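You operate a simulated robot arm through the tools that you are given. There is no shell and no other tool. Be economical: measure what you need, move in short steps, check, and stop when the job is done.

You run a simulated robot arm. Do the job below in one go: nothing can be reset, and whatever is moved stays where it is left.

JOB
Stow the teal spoon in the fenced bay, fence on NARROW.
Fine: kettle end top drawer; spoon first, then the green fence; shut the drawer after. Where these are worked on the way, their far stop is far enough and under half their travel is too little: kettle end top drawer.
Where things are to end (x, y in the base frame): teal spoon within 6 cm of [65, 9].

Only the result counts: the job must be done as asked and must still hold three seconds after the hand-in. Knocking over, shifting, dropping, spilling or breaking anything else fails it.

ROBOT AND FRAMES
A 6-joint arm with a two-finger gripper on a trunk, on a base that drives. Base frame: it is fixed to the floor where the robot stands at the start and does not move with it; the origin is under the middle of the robot, x ahead of it, y to its left, z up; the surface under the hand at the start is at about z = 90. Readings come in cm, rad, newtons and seconds.
With the tool pointing down near the work surface it reaches from about 26 to 72 cm from the robot's upright axis, wherever it stands. Its first joint turns from -2.897 to 2.897 rad. Places, roughly: fenced bay [70, 10, 80]; green fence [70, 10, 80]; kettle end top drawer [60, -10, 80]; steel spoon [-25, -400, 100]; teal spoon (20x3x2 cm) [40, -60, 90]. Payload 1.57 kg.
The tool frame sits at the grasp point between the pads (the TCP): z along the fingers, y along the line on which they close. The tips reach 2.1 cm beyond it. Largest opening 7 cm; the body of the gripper starts 5 cm behind the TCP.
Orientation is that of the tool frame in the base frame, as [roll, pitch, yaw] about the fixed x, y, z axes, in that order (R = Rz(yaw) Ry(pitch) Rx(roll)). With the fingers straight down and closing along the base's y, the tool's x points along the base's -x, its y along +y and its z along -z.

CONTROLS
- The arm moves only by the tool play_rows. Its argument "motion" is a list of rows, each an object (a shift or turn left out is 0, a gripper value left out holds the last) with "rot": the turn, a rotation vector about the base's x, y, z in units of 90 degrees (1.0 is 90 degrees), a list of three; "xyz": the shift along the base's x, y, z in units of 200 mm (1.0 is 200 mm), a list of three; "grip": the gripper command, from -1 (fully open) to 1 (shut), values between in proportion. In form: [{"rot": [rx, ry, rz], "xyz": [x, y, z], "grip": grip}, ...]. A call has 1 to 12 rows; each row is the pose to reach, as a shift and turn from the pose commanded when the call began. A call with a number of a shift or a turn outside -1 to 1 is refused whole. Rows are played at 5 a second. More than 5 cm and 0.15 rad between two rows, or a gripper value outside its range, and nothing of the call is played. A pose out of reach is approached as far as the arm can. The call stops where the force on the tool passes 50 N (or 10 N more than at its start, if that is more) or the arm is blocked; 0.2 s more then pass. Each finger halts on what it meets, pressing with about 27 N; the grip force reading is that of the motor and also rises with nothing between the fingers. The clock runs only during rows and for 0.2 s after the last one: add rows that repeat a pose to give the fingers time. It gives the time, the measured TCP pose, the force on the tool (base axes), the opening and the grip force at its end, in the units of the frame above (readings bear some noise), with the torque about the TCP (base axes, N m) and any sound that the robot's microphone picked up.
- Cameras (640 x 400 px; columns grow to the right, rows downward): "scene" is now at [0.11, 12.38, 146.65]; the picture's right is [-0.46, -0.89, 0.00], its down [-0.76, 0.39, -0.51] and it looks along [0.45, -0.23, -0.86] (base axes); focal length 253 px, centre (320, 200). "wrist" rides on the gripper at [7.9, 0.4, -8.1] in the tool frame; the picture's right is [-0.05, 1.00, 0.00], its down [-0.67, -0.04, -0.74] and it looks along [-0.74, -0.04, 0.67] (tool axes); focal length 256 px, centre (320, 200).
- get_image(camera): a new picture of that camera. The clock stands still meanwhile.
- base_move(legs): drives the robot by 1 to 6 legs, each [ahead, left, turn to the left] in cm, cm and rad, along the robot's own axes; the way and the turn of a leg run together, so that a leg with both is an arc; at most 150 cm and 3.142 rad a leg. The arm and the cameras ride along, it lands a little off, and it stops where it bumps. It gives what a move gives.
- aim_head(pan, tilt): turns the head with the scene camera to pan (to the left, within 2.705 rad either way) and tilt (down, from -0.506 to 1.204), counted from straight ahead of the robot. It gives what a move gives.
- point_at(camera, pixels): for up to 12 pixels [column, row] of the newest picture of that camera ("zoom" is the newest enlarged one), the place [x, y, z] in the base frame of the surface seen there, good to about 0.2 cm. The clock stands still meanwhile.
- zoom(camera, box): a new picture of the part [left, top, right, bottom] of that camera's present view, enlarged. The clock stands still meanwhile.
- job_done(): hands the job in; it is judged then, once.

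Keep the steps short. Do not move on a guess: measure, check each grasp and each placing, and mend mistakes. In all there are 80 turns and 48 pictures (those below and enlarged ones count). Leave the gripper open and the arm clear of the work at the hand-in unless told otherwise, and finish with a single line.

The tools are called after "Call:" by a JSON object that holds its "op" and its "data". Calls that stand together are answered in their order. play_rows: Moves the arm, as the interface text tells. Its arguments: {"type":"object","properties":{"motion":{"type":"array","items":{"type":"object","properties":{"rot":{"type":"array","items":{"type":"number"}},"xyz":{"type":"array","items":{"type":"number"}},"grip":{"type":"number"}}}}},"required":["motion"]} The other tools are called the same way: base_move (legs) drives the base; aim_head (pan, tilt) turns the head that bears the scene camera; get_image (camera) takes a picture; point_at (camera, pixels) gives the place of the surface under pixels of a picture; zoom (camera, box) takes an enlarged picture of a part of a camera's view; job_done () hands the job in.

At the start:

```text
time: 0.0
tool_pos: [38.87, 0.01, 110.95]
tcp_rot: [-3.14, -0.002, 3.141]
ft_force: [0.1, 0.6, 0.2]
torque: [0.02, -0.02, -0.01]
width: 6.98
gripper_force: 0.0
robot x, y, heading: [0.04, -0.09, -0.005]
head pan, tilt: [-0.476, 1.033]
```

scene: 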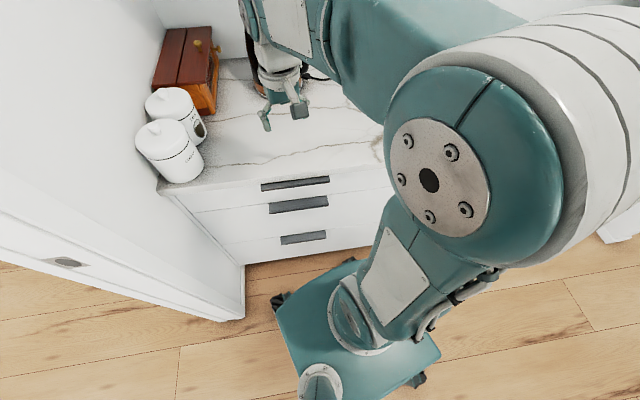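
wrist: 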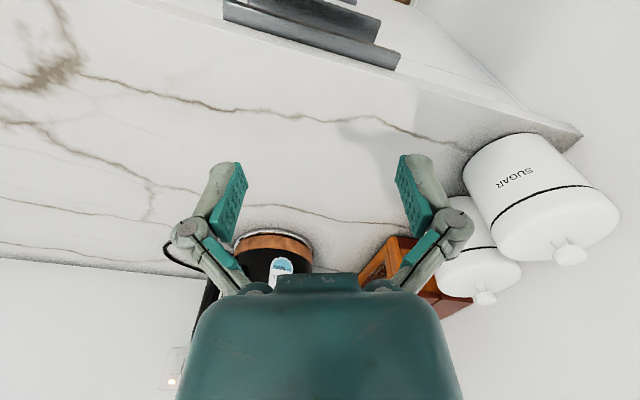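

The scene picture shows a drawer stack with three handles (about 295,185) and the arm blocking the right side. I turn the head to see the drawers and the spoon to the right.

Call:
{"op": "aim_head", "data": {"pan": -0.2, "tilt": 0.75}}

Call:
{"op": "get_image", "data": {"camera": "scene"}}

Call:
{"op": "aim_head", "data": {"pan": -1.2, "tilt": 0.8}}

Call:
{"op": "get_image", "data": {"camera": "scene"}}

```text
time: 0.8
tool_pos: [39.07, -0.0, 110.91]
tcp_rot: [3.141, -0.001, 3.141]
ft_force: [0.7, -0.5, 0.0]
torque: [-0.01, -0.02, 0.0]
width: 7.01
gripper_force: 0.2
robot x, y, heading: [-0.11, 0.01, 0.004]
head pan, tilt: [-0.201, 0.75]
```

```text
45 pictures are left
```

scene: 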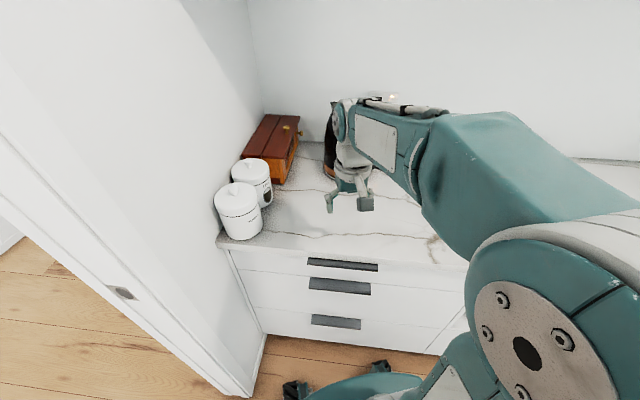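

```text
time: 2.1
tool_pos: [38.95, 0.18, 110.91]
tcp_rot: [-3.141, -0.002, 3.141]
ft_force: [-0.5, 0.0, -0.5]
torque: [-0.02, 0.02, 0.0]
width: 7.01
gripper_force: 0.0
robot x, y, heading: [-0.08, 0.42, -0.003]
head pan, tilt: [-1.201, 0.799]
```

```text
44 pictures are left
```

scene: 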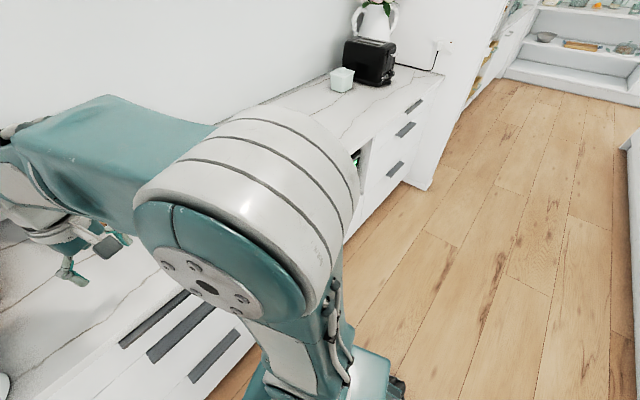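

The kettle is behind the gripper on the left, the toaster is at the far right, so the stack ahead is the kettle end. I look at it again to measure the handles.

Call:
{"op": "aim_head", "data": {"pan": -0.35, "tilt": 0.9}}

Call:
{"op": "zoom", "data": {"camera": "scene", "box": [160, 100, 480, 300]}}

```text
time: 3.2
tool_pos: [38.95, 0.08, 110.89]
tcp_rot: [3.141, -0.002, -3.141]
ft_force: [0.8, 0.4, 0.3]
torque: [-0.02, 0.03, -0.04]
width: 7.0
gripper_force: 0.1
robot x, y, heading: [0.15, 0.11, 0.0]
head pan, tilt: [-0.351, 0.901]
```

```text
2.00 times, centred on (320, 200) of scene
```

zoom: 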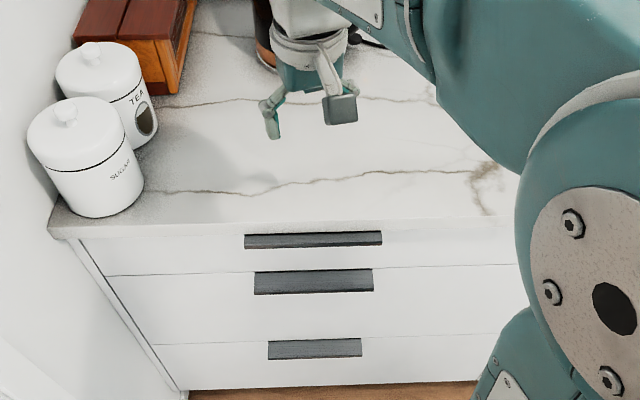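

Call:
{"op": "point_at", "data": {"camera": "zoom", "pixels": [[246, 240], [312, 236], [312, 244], [380, 238], [312, 222], [312, 262], [104, 270], [500, 268], [260, 276], [312, 275], [80, 236], [312, 340]]}}

```text
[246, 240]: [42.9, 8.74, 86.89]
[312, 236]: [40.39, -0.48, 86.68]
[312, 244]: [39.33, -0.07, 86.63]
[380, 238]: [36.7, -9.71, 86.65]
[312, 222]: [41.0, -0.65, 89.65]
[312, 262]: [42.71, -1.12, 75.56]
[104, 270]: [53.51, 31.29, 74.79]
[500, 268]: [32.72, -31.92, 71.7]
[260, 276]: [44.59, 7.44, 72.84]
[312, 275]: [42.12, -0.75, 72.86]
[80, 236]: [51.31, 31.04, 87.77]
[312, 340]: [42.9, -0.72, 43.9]
```

The counter front runs obliquely: its inward normal is about (0.95, -0.31), i.e. heading -0.318. The top handle bar is centred near (39.5, -0.3, 86.6). I turn the robot to face the counter and drive to its right to see the spoon.

Call:
{"op": "base_move", "data": {"legs": [[-15, 0, 0], [0, 0, -0.318], [0, -35, 0]]}}

Call:
{"op": "aim_head", "data": {"pan": -0.3, "tilt": 0.75}}

Call:
{"op": "get_image", "data": {"camera": "scene"}}

Call:
{"op": "get_image", "data": {"camera": "wrist"}}

```text
time: 7.5
tool_pos: [11.06, -45.28, 110.98]
tcp_rot: [-3.138, 0.0, 2.83]
ft_force: [0.0, 1.0, -0.1]
torque: [0.0, -0.04, 0.0]
width: 7.01
gripper_force: 0.0
robot x, y, heading: [-26.67, -33.6, -0.316]
head pan, tilt: [-0.351, 0.901]
```

```text
time: 8.2
tool_pos: [11.0, -45.39, 110.89]
tcp_rot: [-3.141, -0.003, 2.831]
ft_force: [0.0, 0.4, -0.5]
torque: [-0.01, 0.0, 0.0]
width: 7.0
gripper_force: 0.2
robot x, y, heading: [-26.1, -33.76, -0.319]
head pan, tilt: [-0.3, 0.75]
```

```text
42 pictures are left
```

scene: 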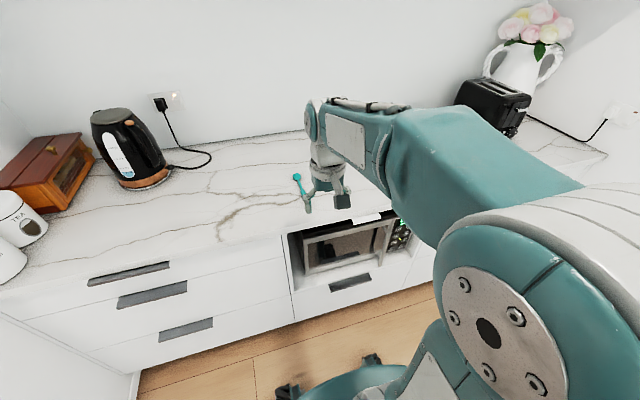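

```text
41 pictures are left
```

wrist: 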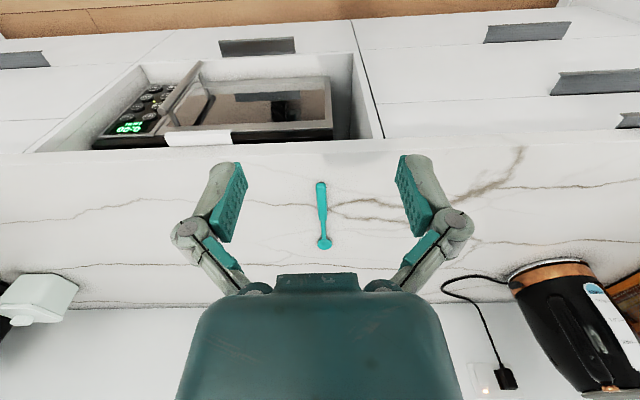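

The teal spoon lies on the counter right ahead (wrist 322,215). I measure it and the drawer front.

Call:
{"op": "point_at", "data": {"camera": "wrist", "pixels": [[321, 183], [322, 200], [323, 220], [324, 242], [335, 215]]}}

Call:
{"op": "point_at", "data": {"camera": "scene", "pixels": [[22, 318], [281, 236], [90, 281], [166, 265], [128, 271], [128, 276]]}}

```text
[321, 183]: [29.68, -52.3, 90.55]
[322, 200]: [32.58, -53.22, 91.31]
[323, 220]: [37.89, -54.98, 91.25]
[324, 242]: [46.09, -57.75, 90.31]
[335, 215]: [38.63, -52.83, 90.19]
```

```text
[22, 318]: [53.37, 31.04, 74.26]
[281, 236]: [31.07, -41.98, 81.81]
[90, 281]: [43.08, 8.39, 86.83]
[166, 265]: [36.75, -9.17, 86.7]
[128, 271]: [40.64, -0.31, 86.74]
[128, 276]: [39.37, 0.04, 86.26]
```

The spoon runs from about (29.5,-52.2) to (48,-58.5), top about z 91.3. First the drawer: I back off and stand opposite the handle.

Call:
{"op": "base_move", "data": {"legs": [[-22, 0, 0], [0, 52, 0]]}}

Call:
{"op": "aim_head", "data": {"pan": 0.0, "tilt": 0.7}}

Call:
{"op": "play_rows", "data": {"motion": [{"rot": [-0.031, -0.095, 0]}, {"rot": [-0.0624, -0.19, 0]}, {"rot": [-0.0936, -0.285, 0]}, {"rot": [-0.125, -0.38, 0]}, {"rot": [-0.156, -0.475, 0]}, {"rot": [-0.187, -0.57, 0]}, {"rot": [-0.219, -0.665, 0]}, {"rot": [-0.25, -0.76, 0]}, {"rot": [-0.281, -0.855, 0]}, {"rot": [-0.313, -0.95, 0]}, {"rot": [-0.313, -0.95, 0]}]}}

```text
time: 12.5
tool_pos: [5.49, 10.95, 110.95]
tcp_rot: [3.139, 0.0, 2.844]
ft_force: [-0.7, -0.4, -0.1]
torque: [0.02, -0.01, -0.05]
width: 7.0
gripper_force: 0.1
robot x, y, heading: [-31.6, 22.39, -0.293]
head pan, tilt: [-0.3, 0.75]
```

```text
time: 13.3
tool_pos: [5.45, 11.25, 110.94]
tcp_rot: [3.142, -0.002, 2.843]
ft_force: [0.3, 0.5, -0.1]
torque: [0.01, -0.02, 0.01]
width: 7.02
gripper_force: 0.0
robot x, y, heading: [-31.84, 22.22, -0.294]
head pan, tilt: [0.0, 0.7]
```

```text
refused: row 1 steps farther than a row can; nothing moved
```

Each turn step must stay under 0.15 rad; I use smaller steps to bring the tool horizontal.

Call:
{"op": "play_rows", "data": {"motion": [{"rot": [-0.026, -0.086, 0]}, {"rot": [-0.053, -0.172, 0]}, {"rot": [-0.079, -0.258, 0]}, {"rot": [-0.106, -0.344, 0]}, {"rot": [-0.132, -0.43, 0]}, {"rot": [-0.159, -0.516, 0]}, {"rot": [-0.185, -0.602, 0]}, {"rot": [-0.212, -0.688, 0]}, {"rot": [-0.238, -0.774, 0]}, {"rot": [-0.265, -0.86, 0]}, {"rot": [-0.294, -0.956, 0]}, {"rot": [-0.294, -0.956, 0]}]}}

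```text
refused: row 11 steps farther than a row can; nothing moved
```

Call:
{"op": "play_rows", "data": {"motion": [{"rot": [-0.027, -0.087, 0]}, {"rot": [-0.054, -0.174, 0]}, {"rot": [-0.08, -0.261, 0]}, {"rot": [-0.107, -0.348, 0]}, {"rot": [-0.134, -0.435, 0]}, {"rot": [-0.16, -0.522, 0]}, {"rot": [-0.187, -0.609, 0]}, {"rot": [-0.214, -0.696, 0]}, {"rot": [-0.24, -0.783, 0]}, {"rot": [-0.267, -0.87, 0]}, {"rot": [-0.294, -0.956, 0]}, {"rot": [-0.294, -0.956, 0]}]}}

```text
time: 15.9
tool_pos: [11.73, 9.62, 114.86]
tcp_rot: [-1.789, 1.565, -2.088]
ft_force: [0.3, 0.2, -0.2]
torque: [-0.02, -0.01, -0.01]
width: 7.01
gripper_force: 0.1
out of reach, approached as far as the arm can: row 8, 9, 10, 11, 12
robot x, y, heading: [-31.97, 22.65, -0.295]
head pan, tilt: [0.0, 0.7]
```

The tool is now horizontal, pointing at the cabinet. Next I roll it 90° so that the fingers close vertically.

Call:
{"op": "play_rows", "data": {"motion": [{"rot": [0.087, -0.027, 0], "xyz": [0.1, -0.03, 0]}, {"rot": [0.174, -0.054, 0], "xyz": [0.2, -0.06, 0]}, {"rot": [0.261, -0.08, 0], "xyz": [0.3, -0.1, 0]}, {"rot": [0.348, -0.107, 0], "xyz": [0.4, -0.13, 0]}, {"rot": [0.435, -0.134, 0], "xyz": [0.4, -0.13, 0]}, {"rot": [0.522, -0.16, 0], "xyz": [0.4, -0.13, 0]}, {"rot": [0.609, -0.187, 0], "xyz": [0.4, -0.13, 0]}, {"rot": [0.696, -0.214, 0], "xyz": [0.4, -0.13, 0]}, {"rot": [0.783, -0.24, 0], "xyz": [0.4, -0.13, 0]}, {"rot": [0.87, -0.267, 0], "xyz": [0.4, -0.13, 0]}, {"rot": [0.956, -0.294, 0], "xyz": [0.4, -0.13, 0]}, {"rot": [0.956, -0.294, 0], "xyz": [0.4, -0.13, 0]}]}}

Call:
{"op": "get_image", "data": {"camera": "scene"}}

Call:
{"op": "get_image", "data": {"camera": "wrist"}}

```text
time: 18.5
tool_pos: [19.35, 7.01, 115.14]
tcp_rot: [1.571, 0.0, 1.272]
ft_force: [-0.1, -0.4, 0.4]
torque: [0.01, -0.02, -0.01]
width: 7.03
gripper_force: 0.1
robot x, y, heading: [-31.94, 22.73, -0.292]
head pan, tilt: [0.0, 0.7]
```

```text
40 pictures are left
```

scene: 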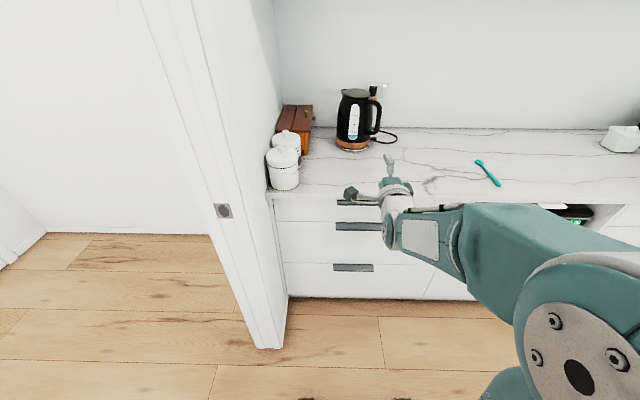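

```text
39 pictures are left
```

wrist: 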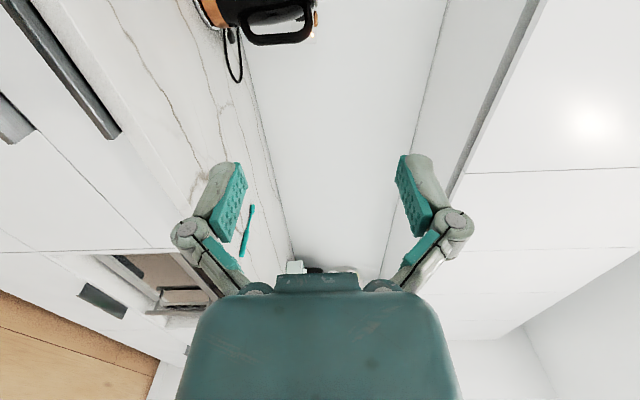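

The orientation is right (tool z at -0.30 rad). I lower the hand towards the handle height, in front of the counter edge.

Call:
{"op": "play_rows", "data": {"motion": [{"xyz": [0.06, -0.02, -0.2], "rot": [0, 0, -0.012]}, {"xyz": [0.12, -0.04, -0.4], "rot": [0, 0, -0.012]}, {"xyz": [0.18, -0.06, -0.6], "rot": [0, 0, -0.012]}, {"xyz": [0.24, -0.08, -0.8], "rot": [0, 0, -0.012]}, {"xyz": [0.3, -0.1, -0.98], "rot": [0, 0, -0.012]}, {"xyz": [0.3, -0.1, -0.98], "rot": [0, 0, -0.012]}]}}

Call:
{"op": "play_rows", "data": {"motion": [{"xyz": [0.12, -0.05, -0.15]}, {"xyz": [0.24, -0.1, -0.3]}, {"xyz": [0.3, -0.125, -0.44]}, {"xyz": [0.3, -0.125, -0.44]}]}}

Call:
{"op": "get_image", "data": {"camera": "wrist"}}

Call:
{"op": "zoom", "data": {"camera": "scene", "box": [260, 150, 420, 250]}}

```text
time: 19.9
tool_pos: [25.26, 5.27, 95.31]
tcp_rot: [1.571, 0.001, 1.255]
ft_force: [0.2, 0.5, 0.6]
torque: [-0.04, 0.01, 0.03]
width: 6.99
gripper_force: 0.0
robot x, y, heading: [-31.96, 22.68, -0.297]
head pan, tilt: [0.0, 0.7]
```

```text
time: 20.9
tool_pos: [31.31, 2.14, 86.51]
tcp_rot: [1.57, 0.001, 1.254]
ft_force: [0.1, 0.8, 1.0]
torque: [-0.03, -0.01, -0.01]
width: 6.99
gripper_force: 0.0
robot x, y, heading: [-31.74, 22.85, -0.296]
head pan, tilt: [0.0, 0.7]
```

```text
38 pictures are left
```

wrist: 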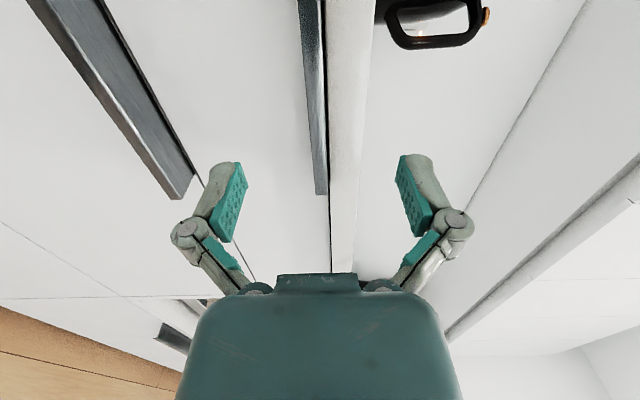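

```text
4.00 times, centred on (340, 200) of scene
```

zoom: 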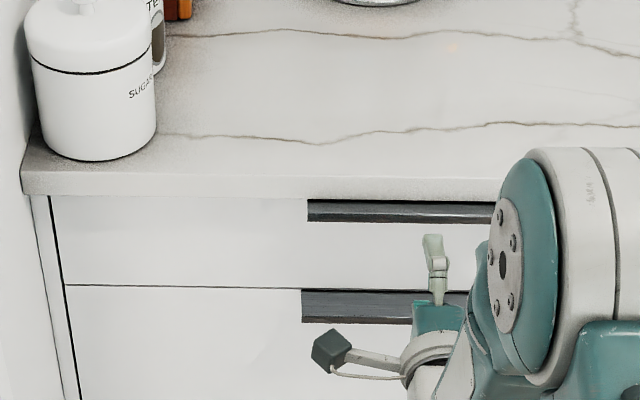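

The bar shows as a dark strip (col 300–327) right under the counter slab (330–370). I measure their edges.

Call:
{"op": "point_at", "data": {"camera": "wrist", "pixels": [[302, 20], [310, 60], [317, 60], [322, 60], [319, 150], [323, 150], [326, 150], [331, 100], [345, 100], [370, 100], [290, 100], [321, 190]]}}

Call:
{"op": "zoom", "data": {"camera": "wrist", "box": [240, 0, 400, 200]}}

```text
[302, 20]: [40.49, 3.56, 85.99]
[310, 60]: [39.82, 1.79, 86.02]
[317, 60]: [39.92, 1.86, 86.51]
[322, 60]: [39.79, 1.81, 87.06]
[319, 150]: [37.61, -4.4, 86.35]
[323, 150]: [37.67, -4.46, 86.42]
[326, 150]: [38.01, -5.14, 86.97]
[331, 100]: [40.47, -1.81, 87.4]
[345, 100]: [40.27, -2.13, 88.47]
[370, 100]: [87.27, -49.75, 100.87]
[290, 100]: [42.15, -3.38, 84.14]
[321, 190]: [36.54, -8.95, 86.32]
```

```text
2.00 times, centred on (320, 100) of wrist
```

zoom: 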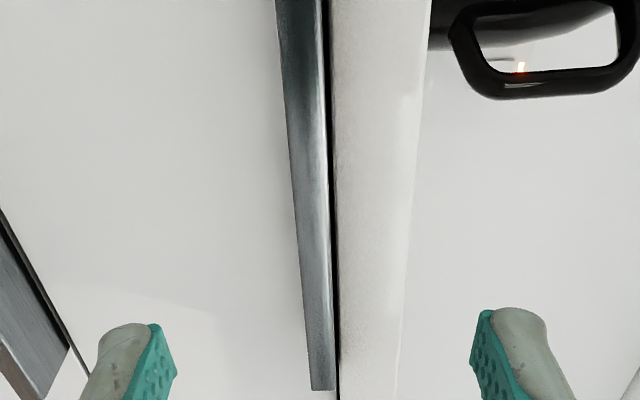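

Bar z ≈ 85.9–87.0, front at n ≈ 37.2; the slab face is at n ≈ 39.1. I advance 7.4 cm so that the tips stop just short of the slab, then close.

Call:
{"op": "play_rows", "data": {"motion": [{"xyz": [0.12, -0.039, 0]}, {"xyz": [0.24, -0.079, 0]}, {"xyz": [0.351, -0.116, 0]}, {"xyz": [0.351, -0.116, 0]}, {"xyz": [0.351, -0.116, 0], "grip": 0.0}, {"xyz": [0.351, -0.116, 0], "grip": 1}, {"xyz": [0.351, -0.116, 0], "grip": 1}, {"xyz": [0.351, -0.116, 0], "grip": 1}, {"xyz": [0.351, -0.116, 0], "grip": 1}]}}

Call:
{"op": "get_image", "data": {"camera": "wrist"}}

```text
time: 22.9
tool_pos: [38.28, 0.2, 86.02]
tcp_rot: [1.584, 0.002, 1.254]
ft_force: [-5.3, 3.5, -37.2]
torque: [0.55, 0.13, -0.12]
width: 1.79
gripper_force: 32.3
robot x, y, heading: [-31.58, 22.23, -0.295]
head pan, tilt: [0.0, 0.7]
```

```text
35 pictures are left
```

wrist: 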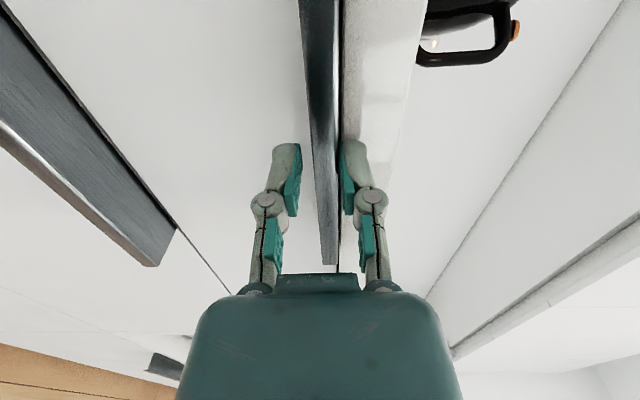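

The fingers hold the bar (width 1.79), but the bar centre sits 0.5 cm lower than the commanded pose, hence -37 N in z. I lower the command 0.5 cm to relax it, then start to pull.

Call:
{"op": "play_rows", "data": {"motion": [{"xyz": [0, 0, -0.012], "grip": 1}, {"xyz": [0, 0, -0.025], "grip": 1}, {"xyz": [0, 0, -0.025], "grip": 1}]}}

Call:
{"op": "play_rows", "data": {"motion": [{"xyz": [-0.07, 0.023, 0], "grip": 1}, {"xyz": [-0.14, 0.046, 0], "grip": 1}, {"xyz": [-0.19, 0.063, 0], "grip": 1}, {"xyz": [-0.19, 0.063, 0], "grip": 1}]}}

```text
time: 23.7
tool_pos: [38.15, 0.1, 85.99]
tcp_rot: [1.576, 0.001, 1.252]
ft_force: [-22.1, 2.6, -20.8]
torque: [0.31, 0.02, -0.22]
width: 1.76
gripper_force: 31.8
robot x, y, heading: [-31.67, 22.52, -0.295]
head pan, tilt: [0.0, 0.7]
```

```text
time: 24.7
tool_pos: [34.35, 1.35, 86.06]
tcp_rot: [1.579, 0.001, 1.253]
ft_force: [-0.5, -4.8, -28.2]
torque: [0.48, 0.04, -0.46]
width: 1.75
gripper_force: 31.4
robot x, y, heading: [-31.44, 22.07, -0.296]
head pan, tilt: [0.0, 0.7]
```

The hand moved 4 cm with little resistance. I keep pulling along the drawer's line.

Call:
{"op": "play_rows", "data": {"motion": [{"xyz": [-0.095, 0.031, -0.01], "grip": 1}, {"xyz": [-0.19, 0.063, -0.015], "grip": 1}, {"xyz": [-0.285, 0.094, -0.015], "grip": 1}, {"xyz": [-0.38, 0.125, -0.015], "grip": 1}, {"xyz": [-0.475, 0.157, -0.015], "grip": 1}, {"xyz": [-0.57, 0.188, -0.015], "grip": 1}, {"xyz": [-0.57, 0.188, -0.015], "grip": 1}]}}

Call:
{"op": "get_image", "data": {"camera": "scene"}}

```text
time: 26.3
tool_pos: [22.97, 5.14, 85.95]
tcp_rot: [1.575, 0.003, 1.255]
ft_force: [-4.4, -2.8, -20.4]
torque: [0.43, 0.04, 0.26]
width: 1.77
gripper_force: 31.9
robot x, y, heading: [-31.74, 22.5, -0.294]
head pan, tilt: [0.0, 0.7]
```

```text
34 pictures are left
```

scene: 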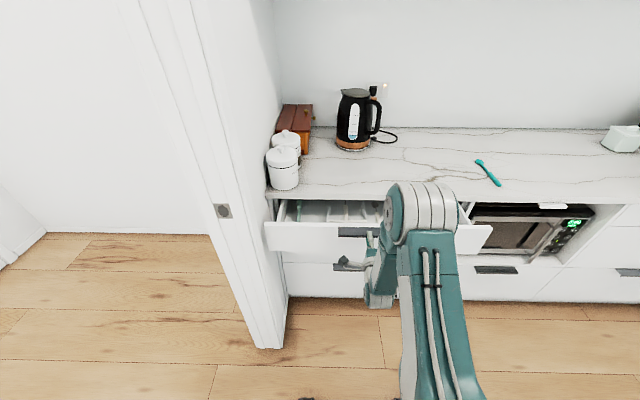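

The drawer is open about 16 cm and follows. I pull on.

Call:
{"op": "play_rows", "data": {"motion": [{"xyz": [-0.095, 0.031, -0.005], "grip": 1}, {"xyz": [-0.19, 0.063, -0.005], "grip": 1}, {"xyz": [-0.285, 0.094, -0.005], "grip": 1}, {"xyz": [-0.38, 0.125, -0.005], "grip": 1}, {"xyz": [-0.475, 0.157, -0.005], "grip": 1}, {"xyz": [-0.57, 0.188, -0.005], "grip": 1}, {"xyz": [-0.57, 0.188, -0.005], "grip": 1}]}}

```text
time: 27.9
tool_pos: [11.84, 8.72, 85.99]
tcp_rot: [1.573, 0.003, 1.253]
ft_force: [-4.3, -7.2, -15.9]
torque: [0.29, -0.07, -0.05]
width: 1.76
gripper_force: 31.7
robot x, y, heading: [-31.79, 22.32, -0.296]
head pan, tilt: [0.0, 0.7]
```

Call:
{"op": "play_rows", "data": {"motion": [{"xyz": [-0.095, 0.031, 0], "grip": 1}, {"xyz": [-0.19, 0.063, 0], "grip": 1}, {"xyz": [-0.285, 0.094, 0], "grip": 1}, {"xyz": [-0.38, 0.125, 0], "grip": 1}, {"xyz": [-0.38, 0.125, 0], "grip": 1}]}}

Call:
{"op": "aim_head", "data": {"pan": 0.1, "tilt": 0.95}}

Call:
{"op": "get_image", "data": {"camera": "scene"}}

```text
time: 28.4
tool_pos: [10.68, 9.03, 85.84]
tcp_rot: [1.532, 0.001, 1.25]
ft_force: [-3.6, -3.9, 10.4]
torque: [0.43, -0.22, 0.26]
width: 1.77
gripper_force: 32.2
out of reach, approached as far as the arm can: row 1, 2
robot x, y, heading: [-31.51, 22.61, -0.299]
head pan, tilt: [0.0, 0.7]
stopped in row 2: the force on the tool passed its limit at 65 N (the readings are from after the stop); the commanded pose is now the measured one
```

```text
time: 29.2
tool_pos: [10.75, 9.12, 85.97]
tcp_rot: [1.537, 0.002, 1.251]
ft_force: [-1.8, -6.8, 19.7]
torque: [0.44, -0.32, -0.69]
width: 1.75
gripper_force: 31.5
robot x, y, heading: [-32.08, 22.26, -0.294]
head pan, tilt: [0.099, 0.949]
```

```text
33 pictures are left
```

scene: 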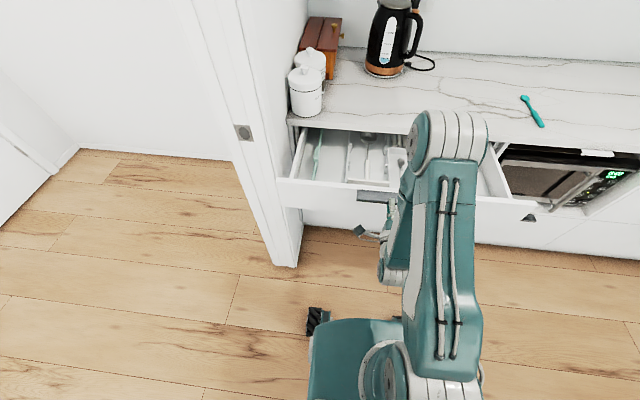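

The arm is at its inner limit, with the drawer 29 cm open. I look into the drawer.

Call:
{"op": "zoom", "data": {"camera": "scene", "box": [270, 110, 430, 210]}}

Call:
{"op": "point_at", "data": {"camera": "zoom", "pixels": [[160, 220], [180, 170], [195, 110], [90, 250], [130, 120], [300, 260], [330, 110], [330, 180], [60, 270], [340, 280], [240, 200], [410, 250]]}}

```text
4.00 times, centred on (350, 160) of scene
```

zoom: 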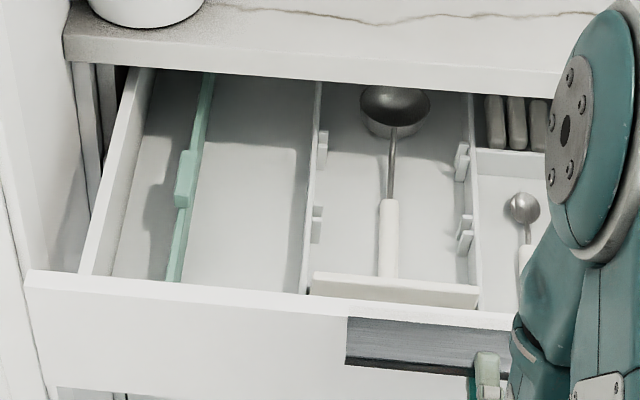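

```text
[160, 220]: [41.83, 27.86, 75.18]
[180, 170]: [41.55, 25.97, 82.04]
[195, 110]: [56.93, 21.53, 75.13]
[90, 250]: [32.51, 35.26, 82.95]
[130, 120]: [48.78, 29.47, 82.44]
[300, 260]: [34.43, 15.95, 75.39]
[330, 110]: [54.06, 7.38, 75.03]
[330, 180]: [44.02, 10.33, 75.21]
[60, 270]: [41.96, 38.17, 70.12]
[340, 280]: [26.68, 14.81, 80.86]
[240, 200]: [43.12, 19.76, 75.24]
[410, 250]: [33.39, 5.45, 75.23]
```

The bay is at the left: the green fence with its tab stands near t≈37.7, and the divider is at t≈25. I release the bar and drive back so the hand leaves the handle.

Call:
{"op": "play_rows", "data": {"motion": [{"grip": 0}, {"grip": -0.5}, {"grip": -1}, {"grip": -1}]}}

Call:
{"op": "base_move", "data": {"legs": [[-14, 0, 0]]}}

Call:
{"op": "get_image", "data": {"camera": "scene"}}

```text
time: 30.2
tool_pos: [10.82, 9.17, 85.77]
tcp_rot: [1.541, 0.002, 1.255]
ft_force: [-0.3, 1.2, -0.5]
torque: [0.01, 0.01, 0.03]
width: 6.99
gripper_force: 0.0
robot x, y, heading: [-31.39, 22.31, -0.298]
head pan, tilt: [0.099, 0.949]
```

```text
time: 31.5
tool_pos: [-2.25, 13.27, 85.8]
tcp_rot: [1.539, 0.002, 1.257]
ft_force: [-0.4, -0.7, 0.6]
torque: [-0.01, 0.01, -0.05]
width: 7.0
gripper_force: 0.0
robot x, y, heading: [-44.77, 26.47, -0.295]
head pan, tilt: [0.099, 0.949]
```

```text
31 pictures are left
```

scene: 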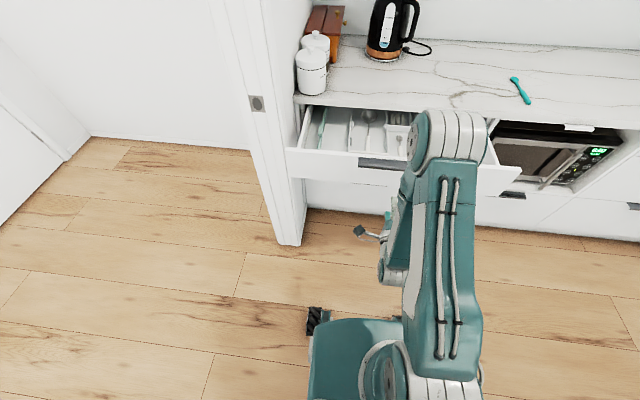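

The hand is free of the handle. I lift it, then turn the tool back to pointing down.

Call:
{"op": "play_rows", "data": {"motion": [{"xyz": [0, 0, 0.2]}, {"xyz": [0.05, -0.015, 0.4]}, {"xyz": [0.1, -0.03, 0.6]}, {"xyz": [0.2, -0.06, 0.8]}, {"xyz": [0.3, -0.09, 1.0]}, {"xyz": [0.3, -0.09, 1.0]}]}}

Call:
{"op": "play_rows", "data": {"motion": [{"rot": [-0.087, 0.027, 0]}, {"rot": [-0.174, 0.054, 0]}, {"rot": [-0.261, 0.08, 0]}, {"rot": [-0.348, 0.107, 0]}, {"rot": [-0.435, 0.134, 0]}, {"rot": [-0.522, 0.16, 0]}, {"rot": [-0.609, 0.187, 0]}, {"rot": [-0.696, 0.214, 0]}, {"rot": [-0.783, 0.24, 0]}, {"rot": [-0.87, 0.267, 0]}, {"rot": [-0.937, 0.3, 0]}, {"rot": [-0.937, 0.3, 0]}]}}

Call:
{"op": "play_rows", "data": {"motion": [{"rot": [0.027, 0.087, 0]}, {"rot": [0.054, 0.174, 0]}, {"rot": [0.08, 0.261, 0]}, {"rot": [0.107, 0.348, 0]}, {"rot": [0.134, 0.435, 0]}, {"rot": [0.16, 0.522, 0]}, {"rot": [0.187, 0.609, 0]}, {"rot": [0.214, 0.696, 0]}, {"rot": [0.24, 0.783, 0]}, {"rot": [0.267, 0.87, 0]}, {"rot": [0.3, 0.95, 0]}, {"rot": [0.3, 0.95, 0]}]}}

```text
time: 32.9
tool_pos: [3.72, 11.47, 106.08]
tcp_rot: [1.539, 0.002, 1.257]
ft_force: [-0.7, 0.0, -0.8]
torque: [0.01, -0.02, 0.02]
width: 7.0
gripper_force: 0.0
out of reach, approached as far as the arm can: row 1, 2, 3, 4
robot x, y, heading: [-44.77, 26.65, -0.292]
head pan, tilt: [0.099, 0.949]
```

```text
time: 35.5
tool_pos: [3.95, 11.55, 105.87]
tcp_rot: [1.367, 1.546, 1.09]
ft_force: [0.2, -0.2, 0.7]
torque: [0.0, 0.01, -0.04]
width: 7.01
gripper_force: 0.1
robot x, y, heading: [-44.72, 26.32, -0.296]
head pan, tilt: [0.099, 0.949]
```

```text
time: 38.1
tool_pos: [3.86, 11.5, 105.76]
tcp_rot: [3.113, 0.009, 2.814]
ft_force: [-0.2, -0.4, -0.3]
torque: [-0.02, -0.02, 0.0]
width: 7.01
gripper_force: 0.1
out of reach, approached as far as the arm can: row 5
robot x, y, heading: [-44.71, 26.63, -0.292]
head pan, tilt: [0.099, 0.949]
```

The tool is down again. I drive to the right, past the open drawer, to face the spoon.

Call:
{"op": "base_move", "data": {"legs": [[0, 0, -0.026], [0, -63, 0], [35, 0, 0]]}}

Call:
{"op": "aim_head", "data": {"pan": 0.35, "tilt": 0.75}}

Call:
{"op": "get_image", "data": {"camera": "scene"}}

```text
time: 43.8
tool_pos: [18.22, -58.09, 105.74]
tcp_rot: [3.113, 0.007, 2.805]
ft_force: [-0.2, 0.6, 0.0]
torque: [-0.01, -0.02, -0.01]
width: 6.99
gripper_force: 0.0
robot x, y, heading: [-30.26, -43.25, -0.299]
head pan, tilt: [0.099, 0.949]
```

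```text
time: 44.6
tool_pos: [18.23, -58.11, 105.9]
tcp_rot: [3.113, 0.011, 2.803]
ft_force: [-0.7, 0.0, 0.4]
torque: [0.01, 0.01, 0.0]
width: 7.01
gripper_force: 0.2
robot x, y, heading: [-30.17, -42.87, -0.297]
head pan, tilt: [0.351, 0.75]
```

```text
30 pictures are left
```

scene: 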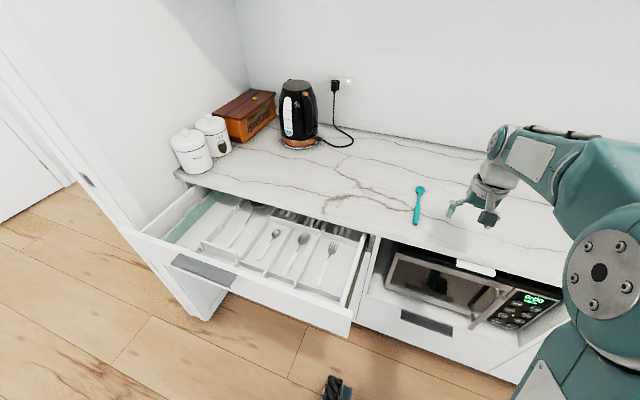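

A clear view. I zoom into the drawer to study the bay and fence, and measure the spoon.

Call:
{"op": "point_at", "data": {"camera": "scene", "pixels": [[420, 189], [418, 200], [416, 210], [415, 221], [202, 266], [175, 258], [234, 284]]}}

Call:
{"op": "zoom", "data": {"camera": "scene", "box": [130, 170, 290, 270]}}

Call:
{"op": "point_at", "data": {"camera": "zoom", "pixels": [[170, 270], [200, 245], [280, 180], [240, 180], [300, 140], [130, 260], [310, 275], [350, 235], [400, 190], [300, 220], [250, 230], [360, 150]]}}

```text
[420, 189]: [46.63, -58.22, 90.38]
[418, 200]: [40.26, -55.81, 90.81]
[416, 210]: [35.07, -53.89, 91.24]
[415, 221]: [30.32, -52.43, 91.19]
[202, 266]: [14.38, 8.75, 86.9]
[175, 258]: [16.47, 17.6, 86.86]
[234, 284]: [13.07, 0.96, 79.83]
```

```text
4.00 times, centred on (210, 220) of scene
```

zoom: 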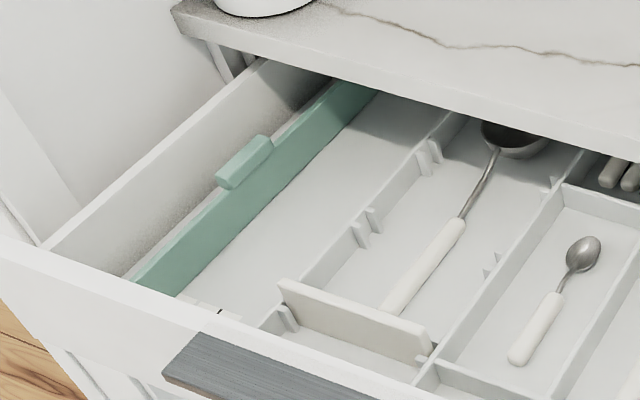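

```text
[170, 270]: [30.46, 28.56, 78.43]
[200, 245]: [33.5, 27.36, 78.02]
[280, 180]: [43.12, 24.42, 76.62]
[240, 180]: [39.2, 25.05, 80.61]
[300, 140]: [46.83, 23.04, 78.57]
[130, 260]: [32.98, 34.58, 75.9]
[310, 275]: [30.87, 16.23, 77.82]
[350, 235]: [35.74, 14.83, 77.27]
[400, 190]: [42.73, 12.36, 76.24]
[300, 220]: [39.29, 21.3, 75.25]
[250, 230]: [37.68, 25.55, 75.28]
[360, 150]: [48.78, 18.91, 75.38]
```

I zoom harder on the little dark mark near the fence's front end.

Call:
{"op": "zoom", "data": {"camera": "scene", "box": [158, 225, 222, 265]}}

Call:
{"op": "point_at", "data": {"camera": "zoom", "pixels": [[240, 220], [260, 225], [180, 205], [320, 245]]}}

```text
10.00 times, centred on (190, 245) of scene
```

zoom: 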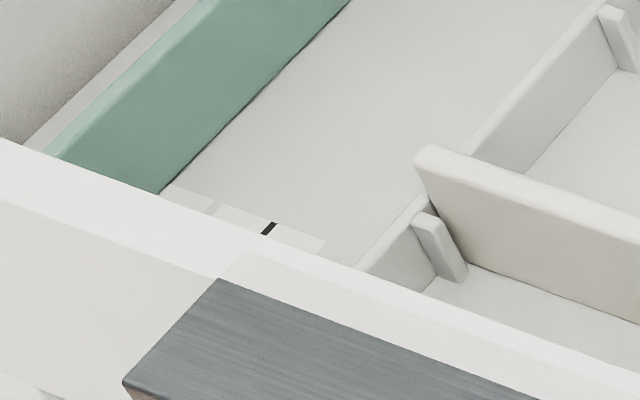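

```text
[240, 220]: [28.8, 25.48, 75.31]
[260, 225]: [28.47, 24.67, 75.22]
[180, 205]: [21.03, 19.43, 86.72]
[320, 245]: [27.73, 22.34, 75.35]
```

The spoon's axis is at -0.34 rad and matches the tool's present yaw. I move above the handle point (36.5, -54.4), level the tool, and check with the wrist camera.

Call:
{"op": "play_rows", "data": {"motion": [{"xyz": [0.18, 0.037, 0], "rot": [-0.0155, 0.0115, 0]}, {"xyz": [0.36, 0.074, 0], "rot": [-0.0155, 0.0115, 0]}, {"xyz": [0.54, 0.11, -0.1], "rot": [-0.0155, 0.0115, 0]}, {"xyz": [0.72, 0.148, -0.2], "rot": [-0.0155, 0.0115, 0]}, {"xyz": [0.914, 0.185, -0.32], "rot": [-0.0155, 0.0115, 0]}, {"xyz": [0.914, 0.185, -0.32], "rot": [-0.0155, 0.0115, 0]}]}}

Call:
{"op": "get_image", "data": {"camera": "wrist"}}

Call:
{"op": "point_at", "data": {"camera": "wrist", "pixels": [[320, 100], [320, 120], [320, 140], [320, 160], [320, 180], [320, 200], [320, 220]]}}

```text
time: 46.0
tool_pos: [36.35, -54.49, 99.48]
tcp_rot: [3.141, 0.001, 2.804]
ft_force: [-0.1, -0.6, -0.2]
torque: [-0.01, 0.01, -0.03]
width: 7.02
gripper_force: 0.1
robot x, y, heading: [-30.23, -42.82, -0.299]
head pan, tilt: [0.351, 0.75]
```

```text
27 pictures are left
```

wrist: 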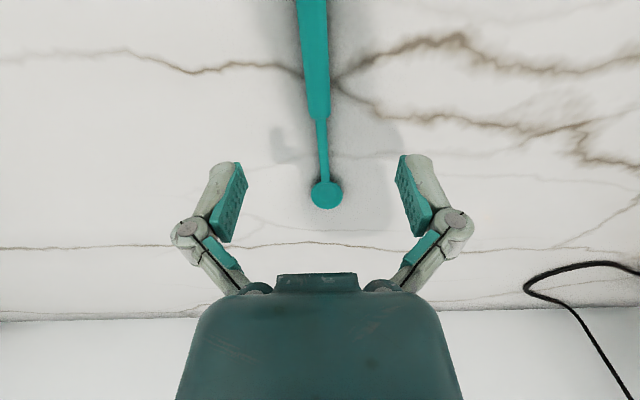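

```text
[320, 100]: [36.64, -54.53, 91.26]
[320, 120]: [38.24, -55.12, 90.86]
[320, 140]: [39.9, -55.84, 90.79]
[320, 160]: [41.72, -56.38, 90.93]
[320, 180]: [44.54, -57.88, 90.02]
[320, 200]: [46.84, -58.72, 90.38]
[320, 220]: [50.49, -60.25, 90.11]
```

The handle lies right between the fingers. I descend to z 92.4 (tips just above the counter) and close.

Call:
{"op": "play_rows", "data": {"motion": [{"xyz": [0, 0, -0.15]}, {"xyz": [0, 0, -0.3]}, {"xyz": [0, 0, -0.352]}, {"xyz": [0, 0, -0.352], "grip": 0}, {"xyz": [0, 0, -0.352], "grip": 1}, {"xyz": [0, 0, -0.352], "grip": 1}, {"xyz": [0, 0, -0.352], "grip": 1}, {"xyz": [0, 0, -0.352], "grip": 1}]}}

Call:
{"op": "play_rows", "data": {"motion": [{"xyz": [0, 0, 0.1], "grip": 1}, {"xyz": [0, 0, 0.25], "grip": 1}, {"xyz": [0, 0, 0.45], "grip": 1}, {"xyz": [0, 0, 0.45], "grip": 1}]}}

Call:
{"op": "get_image", "data": {"camera": "wrist"}}

```text
time: 47.8
tool_pos: [36.47, -54.49, 92.77]
tcp_rot: [-3.141, 0.003, 2.804]
ft_force: [-0.6, 0.0, 16.5]
torque: [0.01, -0.04, 0.1]
width: 1.52
gripper_force: 27.2
robot x, y, heading: [-30.37, -43.0, -0.306]
head pan, tilt: [0.351, 0.75]
```

```text
time: 48.8
tool_pos: [36.5, -54.32, 101.56]
tcp_rot: [-3.14, 0.001, 2.802]
ft_force: [0.0, 0.1, -0.8]
torque: [-0.02, -0.01, 0.0]
width: 0.03
gripper_force: 27.6
robot x, y, heading: [-30.14, -42.92, -0.302]
head pan, tilt: [0.351, 0.75]
```

```text
26 pictures are left
```

wrist: 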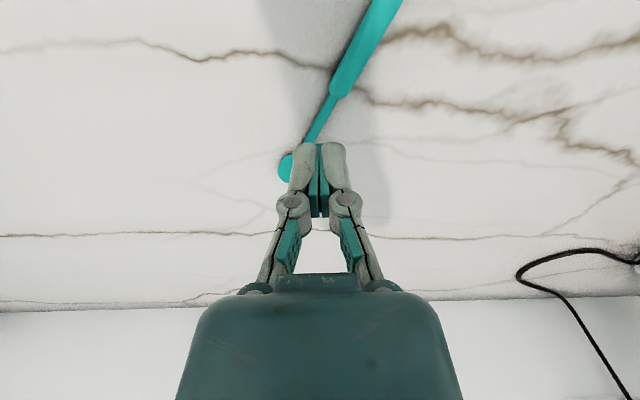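

The spoon slipped out (width 0.03) and turned a bit: the tips were too high on the round handle. I measure it anew.

Call:
{"op": "play_rows", "data": {"motion": [{"grip": -1, "xyz": [-0.1, 0.03, 0.1]}, {"grip": -1, "xyz": [-0.2, 0.06, 0.2]}, {"grip": -1, "xyz": [-0.2, 0.06, 0.2]}]}}

Call:
{"op": "zoom", "data": {"camera": "wrist", "box": [200, 40, 440, 240]}}

```text
time: 49.6
tool_pos: [32.61, -53.0, 105.66]
tcp_rot: [-3.14, -0.001, 2.801]
ft_force: [0.2, 0.0, 0.2]
torque: [-0.02, -0.02, 0.01]
width: 6.98
gripper_force: 0.1
robot x, y, heading: [-30.2, -42.5, -0.304]
head pan, tilt: [0.351, 0.75]
```

```text
2.00 times, centred on (320, 140) of wrist
```

zoom: 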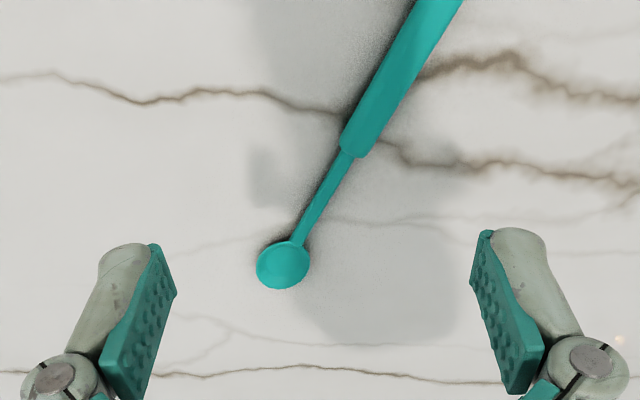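

Call:
{"op": "point_at", "data": {"camera": "zoom", "pixels": [[434, 10], [410, 50], [385, 100], [362, 140], [333, 180], [310, 220], [283, 262], [345, 138], [374, 150], [430, 120], [280, 120], [283, 286]]}}

Call:
{"op": "get_image", "data": {"camera": "scene"}}

```text
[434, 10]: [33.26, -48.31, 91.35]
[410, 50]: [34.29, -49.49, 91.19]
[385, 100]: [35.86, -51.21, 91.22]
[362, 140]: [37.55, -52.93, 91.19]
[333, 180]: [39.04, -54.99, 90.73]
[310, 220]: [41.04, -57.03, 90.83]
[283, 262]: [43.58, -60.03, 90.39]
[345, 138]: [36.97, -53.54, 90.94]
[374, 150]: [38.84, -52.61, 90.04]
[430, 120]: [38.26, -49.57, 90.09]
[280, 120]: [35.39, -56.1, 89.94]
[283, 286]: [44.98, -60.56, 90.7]
```

```text
24 pictures are left
```

scene: 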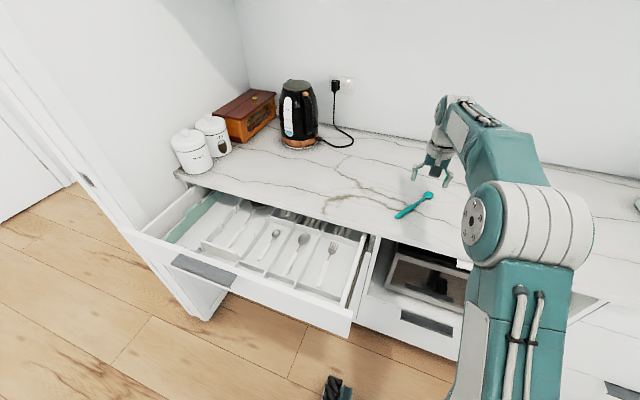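

The axis is now at -0.85 rad. I turn the tool by -0.508 rad, go above (36.3, -51.7), and this time descend until just short of touching.

Call:
{"op": "play_rows", "data": {"motion": [{"xyz": [0.05, 0.02, -0.07], "rot": [0, 0, -0.08]}, {"xyz": [0.1, 0.04, -0.14], "rot": [0, 0, -0.16]}, {"xyz": [0.15, 0.055, -0.21], "rot": [0, 0, -0.24]}, {"xyz": [0.185, 0.065, -0.28], "rot": [0, 0, -0.323]}, {"xyz": [0.185, 0.065, -0.28], "rot": [0, 0, -0.323]}]}}

Call:
{"op": "play_rows", "data": {"motion": [{"xyz": [0, 0, -0.15]}, {"xyz": [0, 0, -0.3]}, {"xyz": [0, 0, -0.36]}, {"xyz": [0, 0, -0.385]}, {"xyz": [0, 0, -0.4]}, {"xyz": [0, 0, -0.4]}]}}

Call:
{"op": "get_image", "data": {"camera": "wrist"}}

```text
time: 50.8
tool_pos: [36.31, -51.76, 99.83]
tcp_rot: [-3.139, 0.002, 2.294]
ft_force: [-0.2, 0.1, -0.2]
torque: [0.03, 0.02, 0.01]
width: 7.03
gripper_force: 0.1
robot x, y, heading: [-30.47, -42.93, -0.302]
head pan, tilt: [0.351, 0.75]
```

```text
time: 52.2
tool_pos: [36.24, -51.9, 91.72]
tcp_rot: [-3.138, 0.001, 2.295]
ft_force: [0.4, -0.3, -0.6]
torque: [-0.01, -0.03, -0.01]
width: 7.01
gripper_force: 0.1
robot x, y, heading: [-30.07, -42.97, -0.301]
head pan, tilt: [0.351, 0.75]
```

```text
23 pictures are left
```

wrist: 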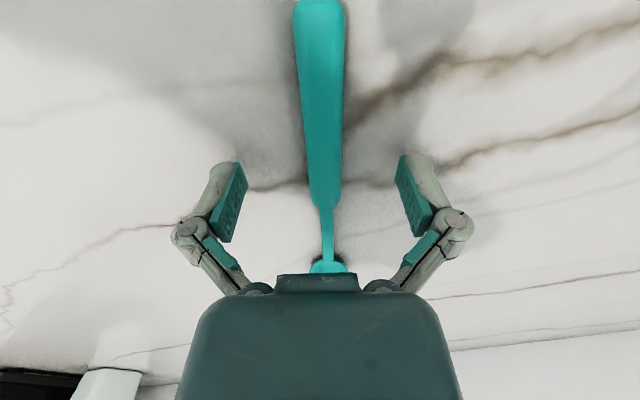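

No contact at z 91.7, handle centred between the pads. I close here, watching force and width.

Call:
{"op": "play_rows", "data": {"motion": [{"grip": 0}, {"grip": 0.3}, {"grip": 0.45}, {"grip": 0.45}]}}

```text
time: 53.2
tool_pos: [36.39, -52.0, 92.12]
tcp_rot: [3.138, 0.005, 2.295]
ft_force: [-0.8, -2.9, 25.0]
torque: [-0.24, 0.31, 0.02]
width: 2.04
gripper_force: 0.9
robot x, y, heading: [-30.19, -42.58, -0.305]
head pan, tilt: [0.351, 0.75]
```

The tips now rest on the counter (25 N), so they are low around the handle. I ease up 0.15 cm and close fully.

Call:
{"op": "play_rows", "data": {"motion": [{"xyz": [0, 0, 0.008], "grip": 0.6}, {"xyz": [0, 0, 0.008], "grip": 1}, {"xyz": [0, 0, 0.008], "grip": 1}, {"xyz": [0, 0, 0.008], "grip": 1}]}}

Call:
{"op": "play_rows", "data": {"motion": [{"xyz": [0, 0, 0.05], "grip": 1}, {"xyz": [0, 0, 0.1], "grip": 1}, {"xyz": [0, 0, 0.1], "grip": 1}]}}

```text
time: 54.2
tool_pos: [36.15, -51.96, 92.02]
tcp_rot: [3.14, 0.002, 2.296]
ft_force: [0.3, -8.3, 24.5]
torque: [-0.22, 0.09, 0.18]
width: 1.53
gripper_force: 27.2
robot x, y, heading: [-29.83, -43.03, -0.303]
head pan, tilt: [0.351, 0.75]
```

```text
time: 55.0
tool_pos: [36.07, -51.84, 93.97]
tcp_rot: [-3.139, -0.001, 2.295]
ft_force: [-0.4, 0.4, -0.6]
torque: [0.01, 0.0, -0.03]
width: 1.49
gripper_force: 27.6
robot x, y, heading: [-30.3, -42.96, -0.301]
head pan, tilt: [0.351, 0.75]
```

The spoon is held (width 1.49). I lift and turn it back in line with the drawer, drawing the hand in a little.

Call:
{"op": "play_rows", "data": {"motion": [{"xyz": [0, 0, 0.2], "grip": 1}, {"xyz": [0, 0, 0.4], "grip": 1}, {"xyz": [0, 0, 0.6], "grip": 1}, {"xyz": [-0.1, 0.03, 0.75], "rot": [0, 0, 0.08], "grip": 1}, {"xyz": [-0.25, 0.08, 0.85], "rot": [0, 0, 0.16], "grip": 1}, {"xyz": [-0.4, 0.13, 0.85], "rot": [0, 0, 0.24], "grip": 1}, {"xyz": [-0.6, 0.18, 0.85], "rot": [0, 0, 0.337], "grip": 1}, {"xyz": [-0.6, 0.18, 0.85], "rot": [0, 0, 0.337], "grip": 1}]}}

Call:
{"op": "get_image", "data": {"camera": "wrist"}}

```text
refused: row 7 steps farther than a row can; nothing moved
```

```text
22 pictures are left
```

wrist: 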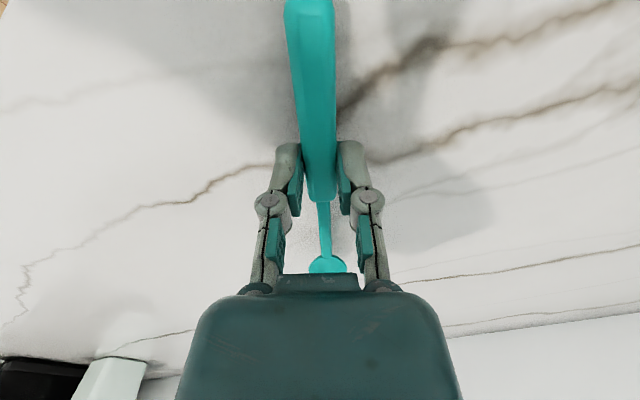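

The spoon sits well between the pads. I repeat with smaller turn steps.

Call:
{"op": "play_rows", "data": {"motion": [{"xyz": [0, 0, 0.2], "grip": 1}, {"xyz": [0, 0, 0.4], "grip": 1}, {"xyz": [0, 0, 0.6], "grip": 1}, {"xyz": [-0.1, 0.03, 0.75], "rot": [0, 0, 0.085], "grip": 1}, {"xyz": [-0.25, 0.08, 0.85], "rot": [0, 0, 0.17], "grip": 1}, {"xyz": [-0.4, 0.13, 0.85], "rot": [0, 0, 0.255], "grip": 1}, {"xyz": [-0.6, 0.18, 0.85], "rot": [0, 0, 0.337], "grip": 1}, {"xyz": [-0.6, 0.18, 0.85], "rot": [0, 0, 0.337], "grip": 1}]}}

```text
time: 56.8
tool_pos: [23.91, -48.37, 110.93]
tcp_rot: [-3.14, 0.001, 2.826]
ft_force: [0.0, -0.3, 0.5]
torque: [-0.05, 0.03, 0.0]
width: 1.52
gripper_force: 27.3
robot x, y, heading: [-30.2, -42.52, -0.301]
head pan, tilt: [0.351, 0.75]
```

Now I drive back and left to stand before the bay.

Call:
{"op": "base_move", "data": {"legs": [[-21, 0, -0.017], [0, 67, 0]]}}

Call:
{"op": "aim_head", "data": {"pan": 0.0, "tilt": 0.95}}

Call:
{"op": "get_image", "data": {"camera": "scene"}}

```text
time: 61.8
tool_pos: [25.35, 21.44, 110.97]
tcp_rot: [-3.141, 0.003, 2.794]
ft_force: [-0.9, 0.3, -0.7]
torque: [0.03, 0.01, 0.02]
width: 1.48
gripper_force: 26.9
robot x, y, heading: [-28.57, 28.71, -0.33]
head pan, tilt: [0.351, 0.75]
```

```text
time: 62.7
tool_pos: [25.55, 21.59, 110.95]
tcp_rot: [-3.139, 0.001, 2.796]
ft_force: [-0.8, 0.9, -0.4]
torque: [0.02, 0.01, 0.02]
width: 1.53
gripper_force: 27.5
robot x, y, heading: [-28.81, 28.39, -0.33]
head pan, tilt: [0.0, 0.949]
```

```text
21 pictures are left
```

scene: 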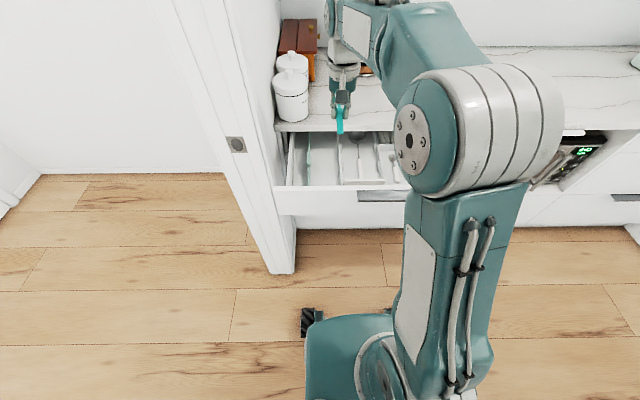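

Zoom into the bay from here, to check drawer position and labels.

Call:
{"op": "zoom", "data": {"camera": "scene", "box": [270, 120, 398, 200]}}

Call:
{"op": "point_at", "data": {"camera": "zoom", "pixels": [[400, 330], [150, 300], [175, 280], [200, 305], [340, 300], [345, 230], [255, 310], [350, 90], [350, 20], [180, 190]]}}

```text
5.00 times, centred on (334, 160) of scene
```

zoom: 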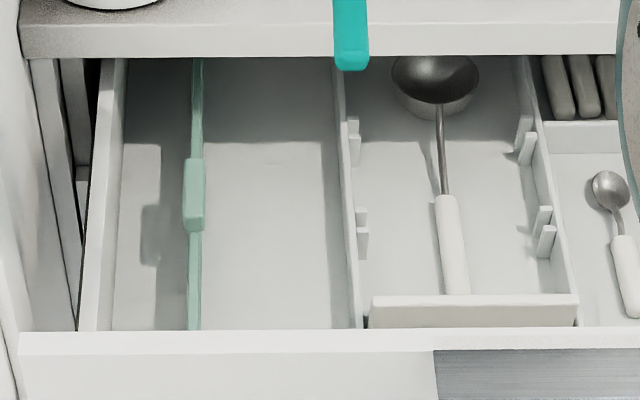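

```text
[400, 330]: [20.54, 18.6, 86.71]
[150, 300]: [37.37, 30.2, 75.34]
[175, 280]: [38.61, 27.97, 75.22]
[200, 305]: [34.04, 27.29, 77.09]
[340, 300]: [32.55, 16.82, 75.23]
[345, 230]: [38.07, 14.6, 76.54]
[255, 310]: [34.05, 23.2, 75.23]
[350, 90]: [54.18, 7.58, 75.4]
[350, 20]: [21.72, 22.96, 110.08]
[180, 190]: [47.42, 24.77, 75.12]
```

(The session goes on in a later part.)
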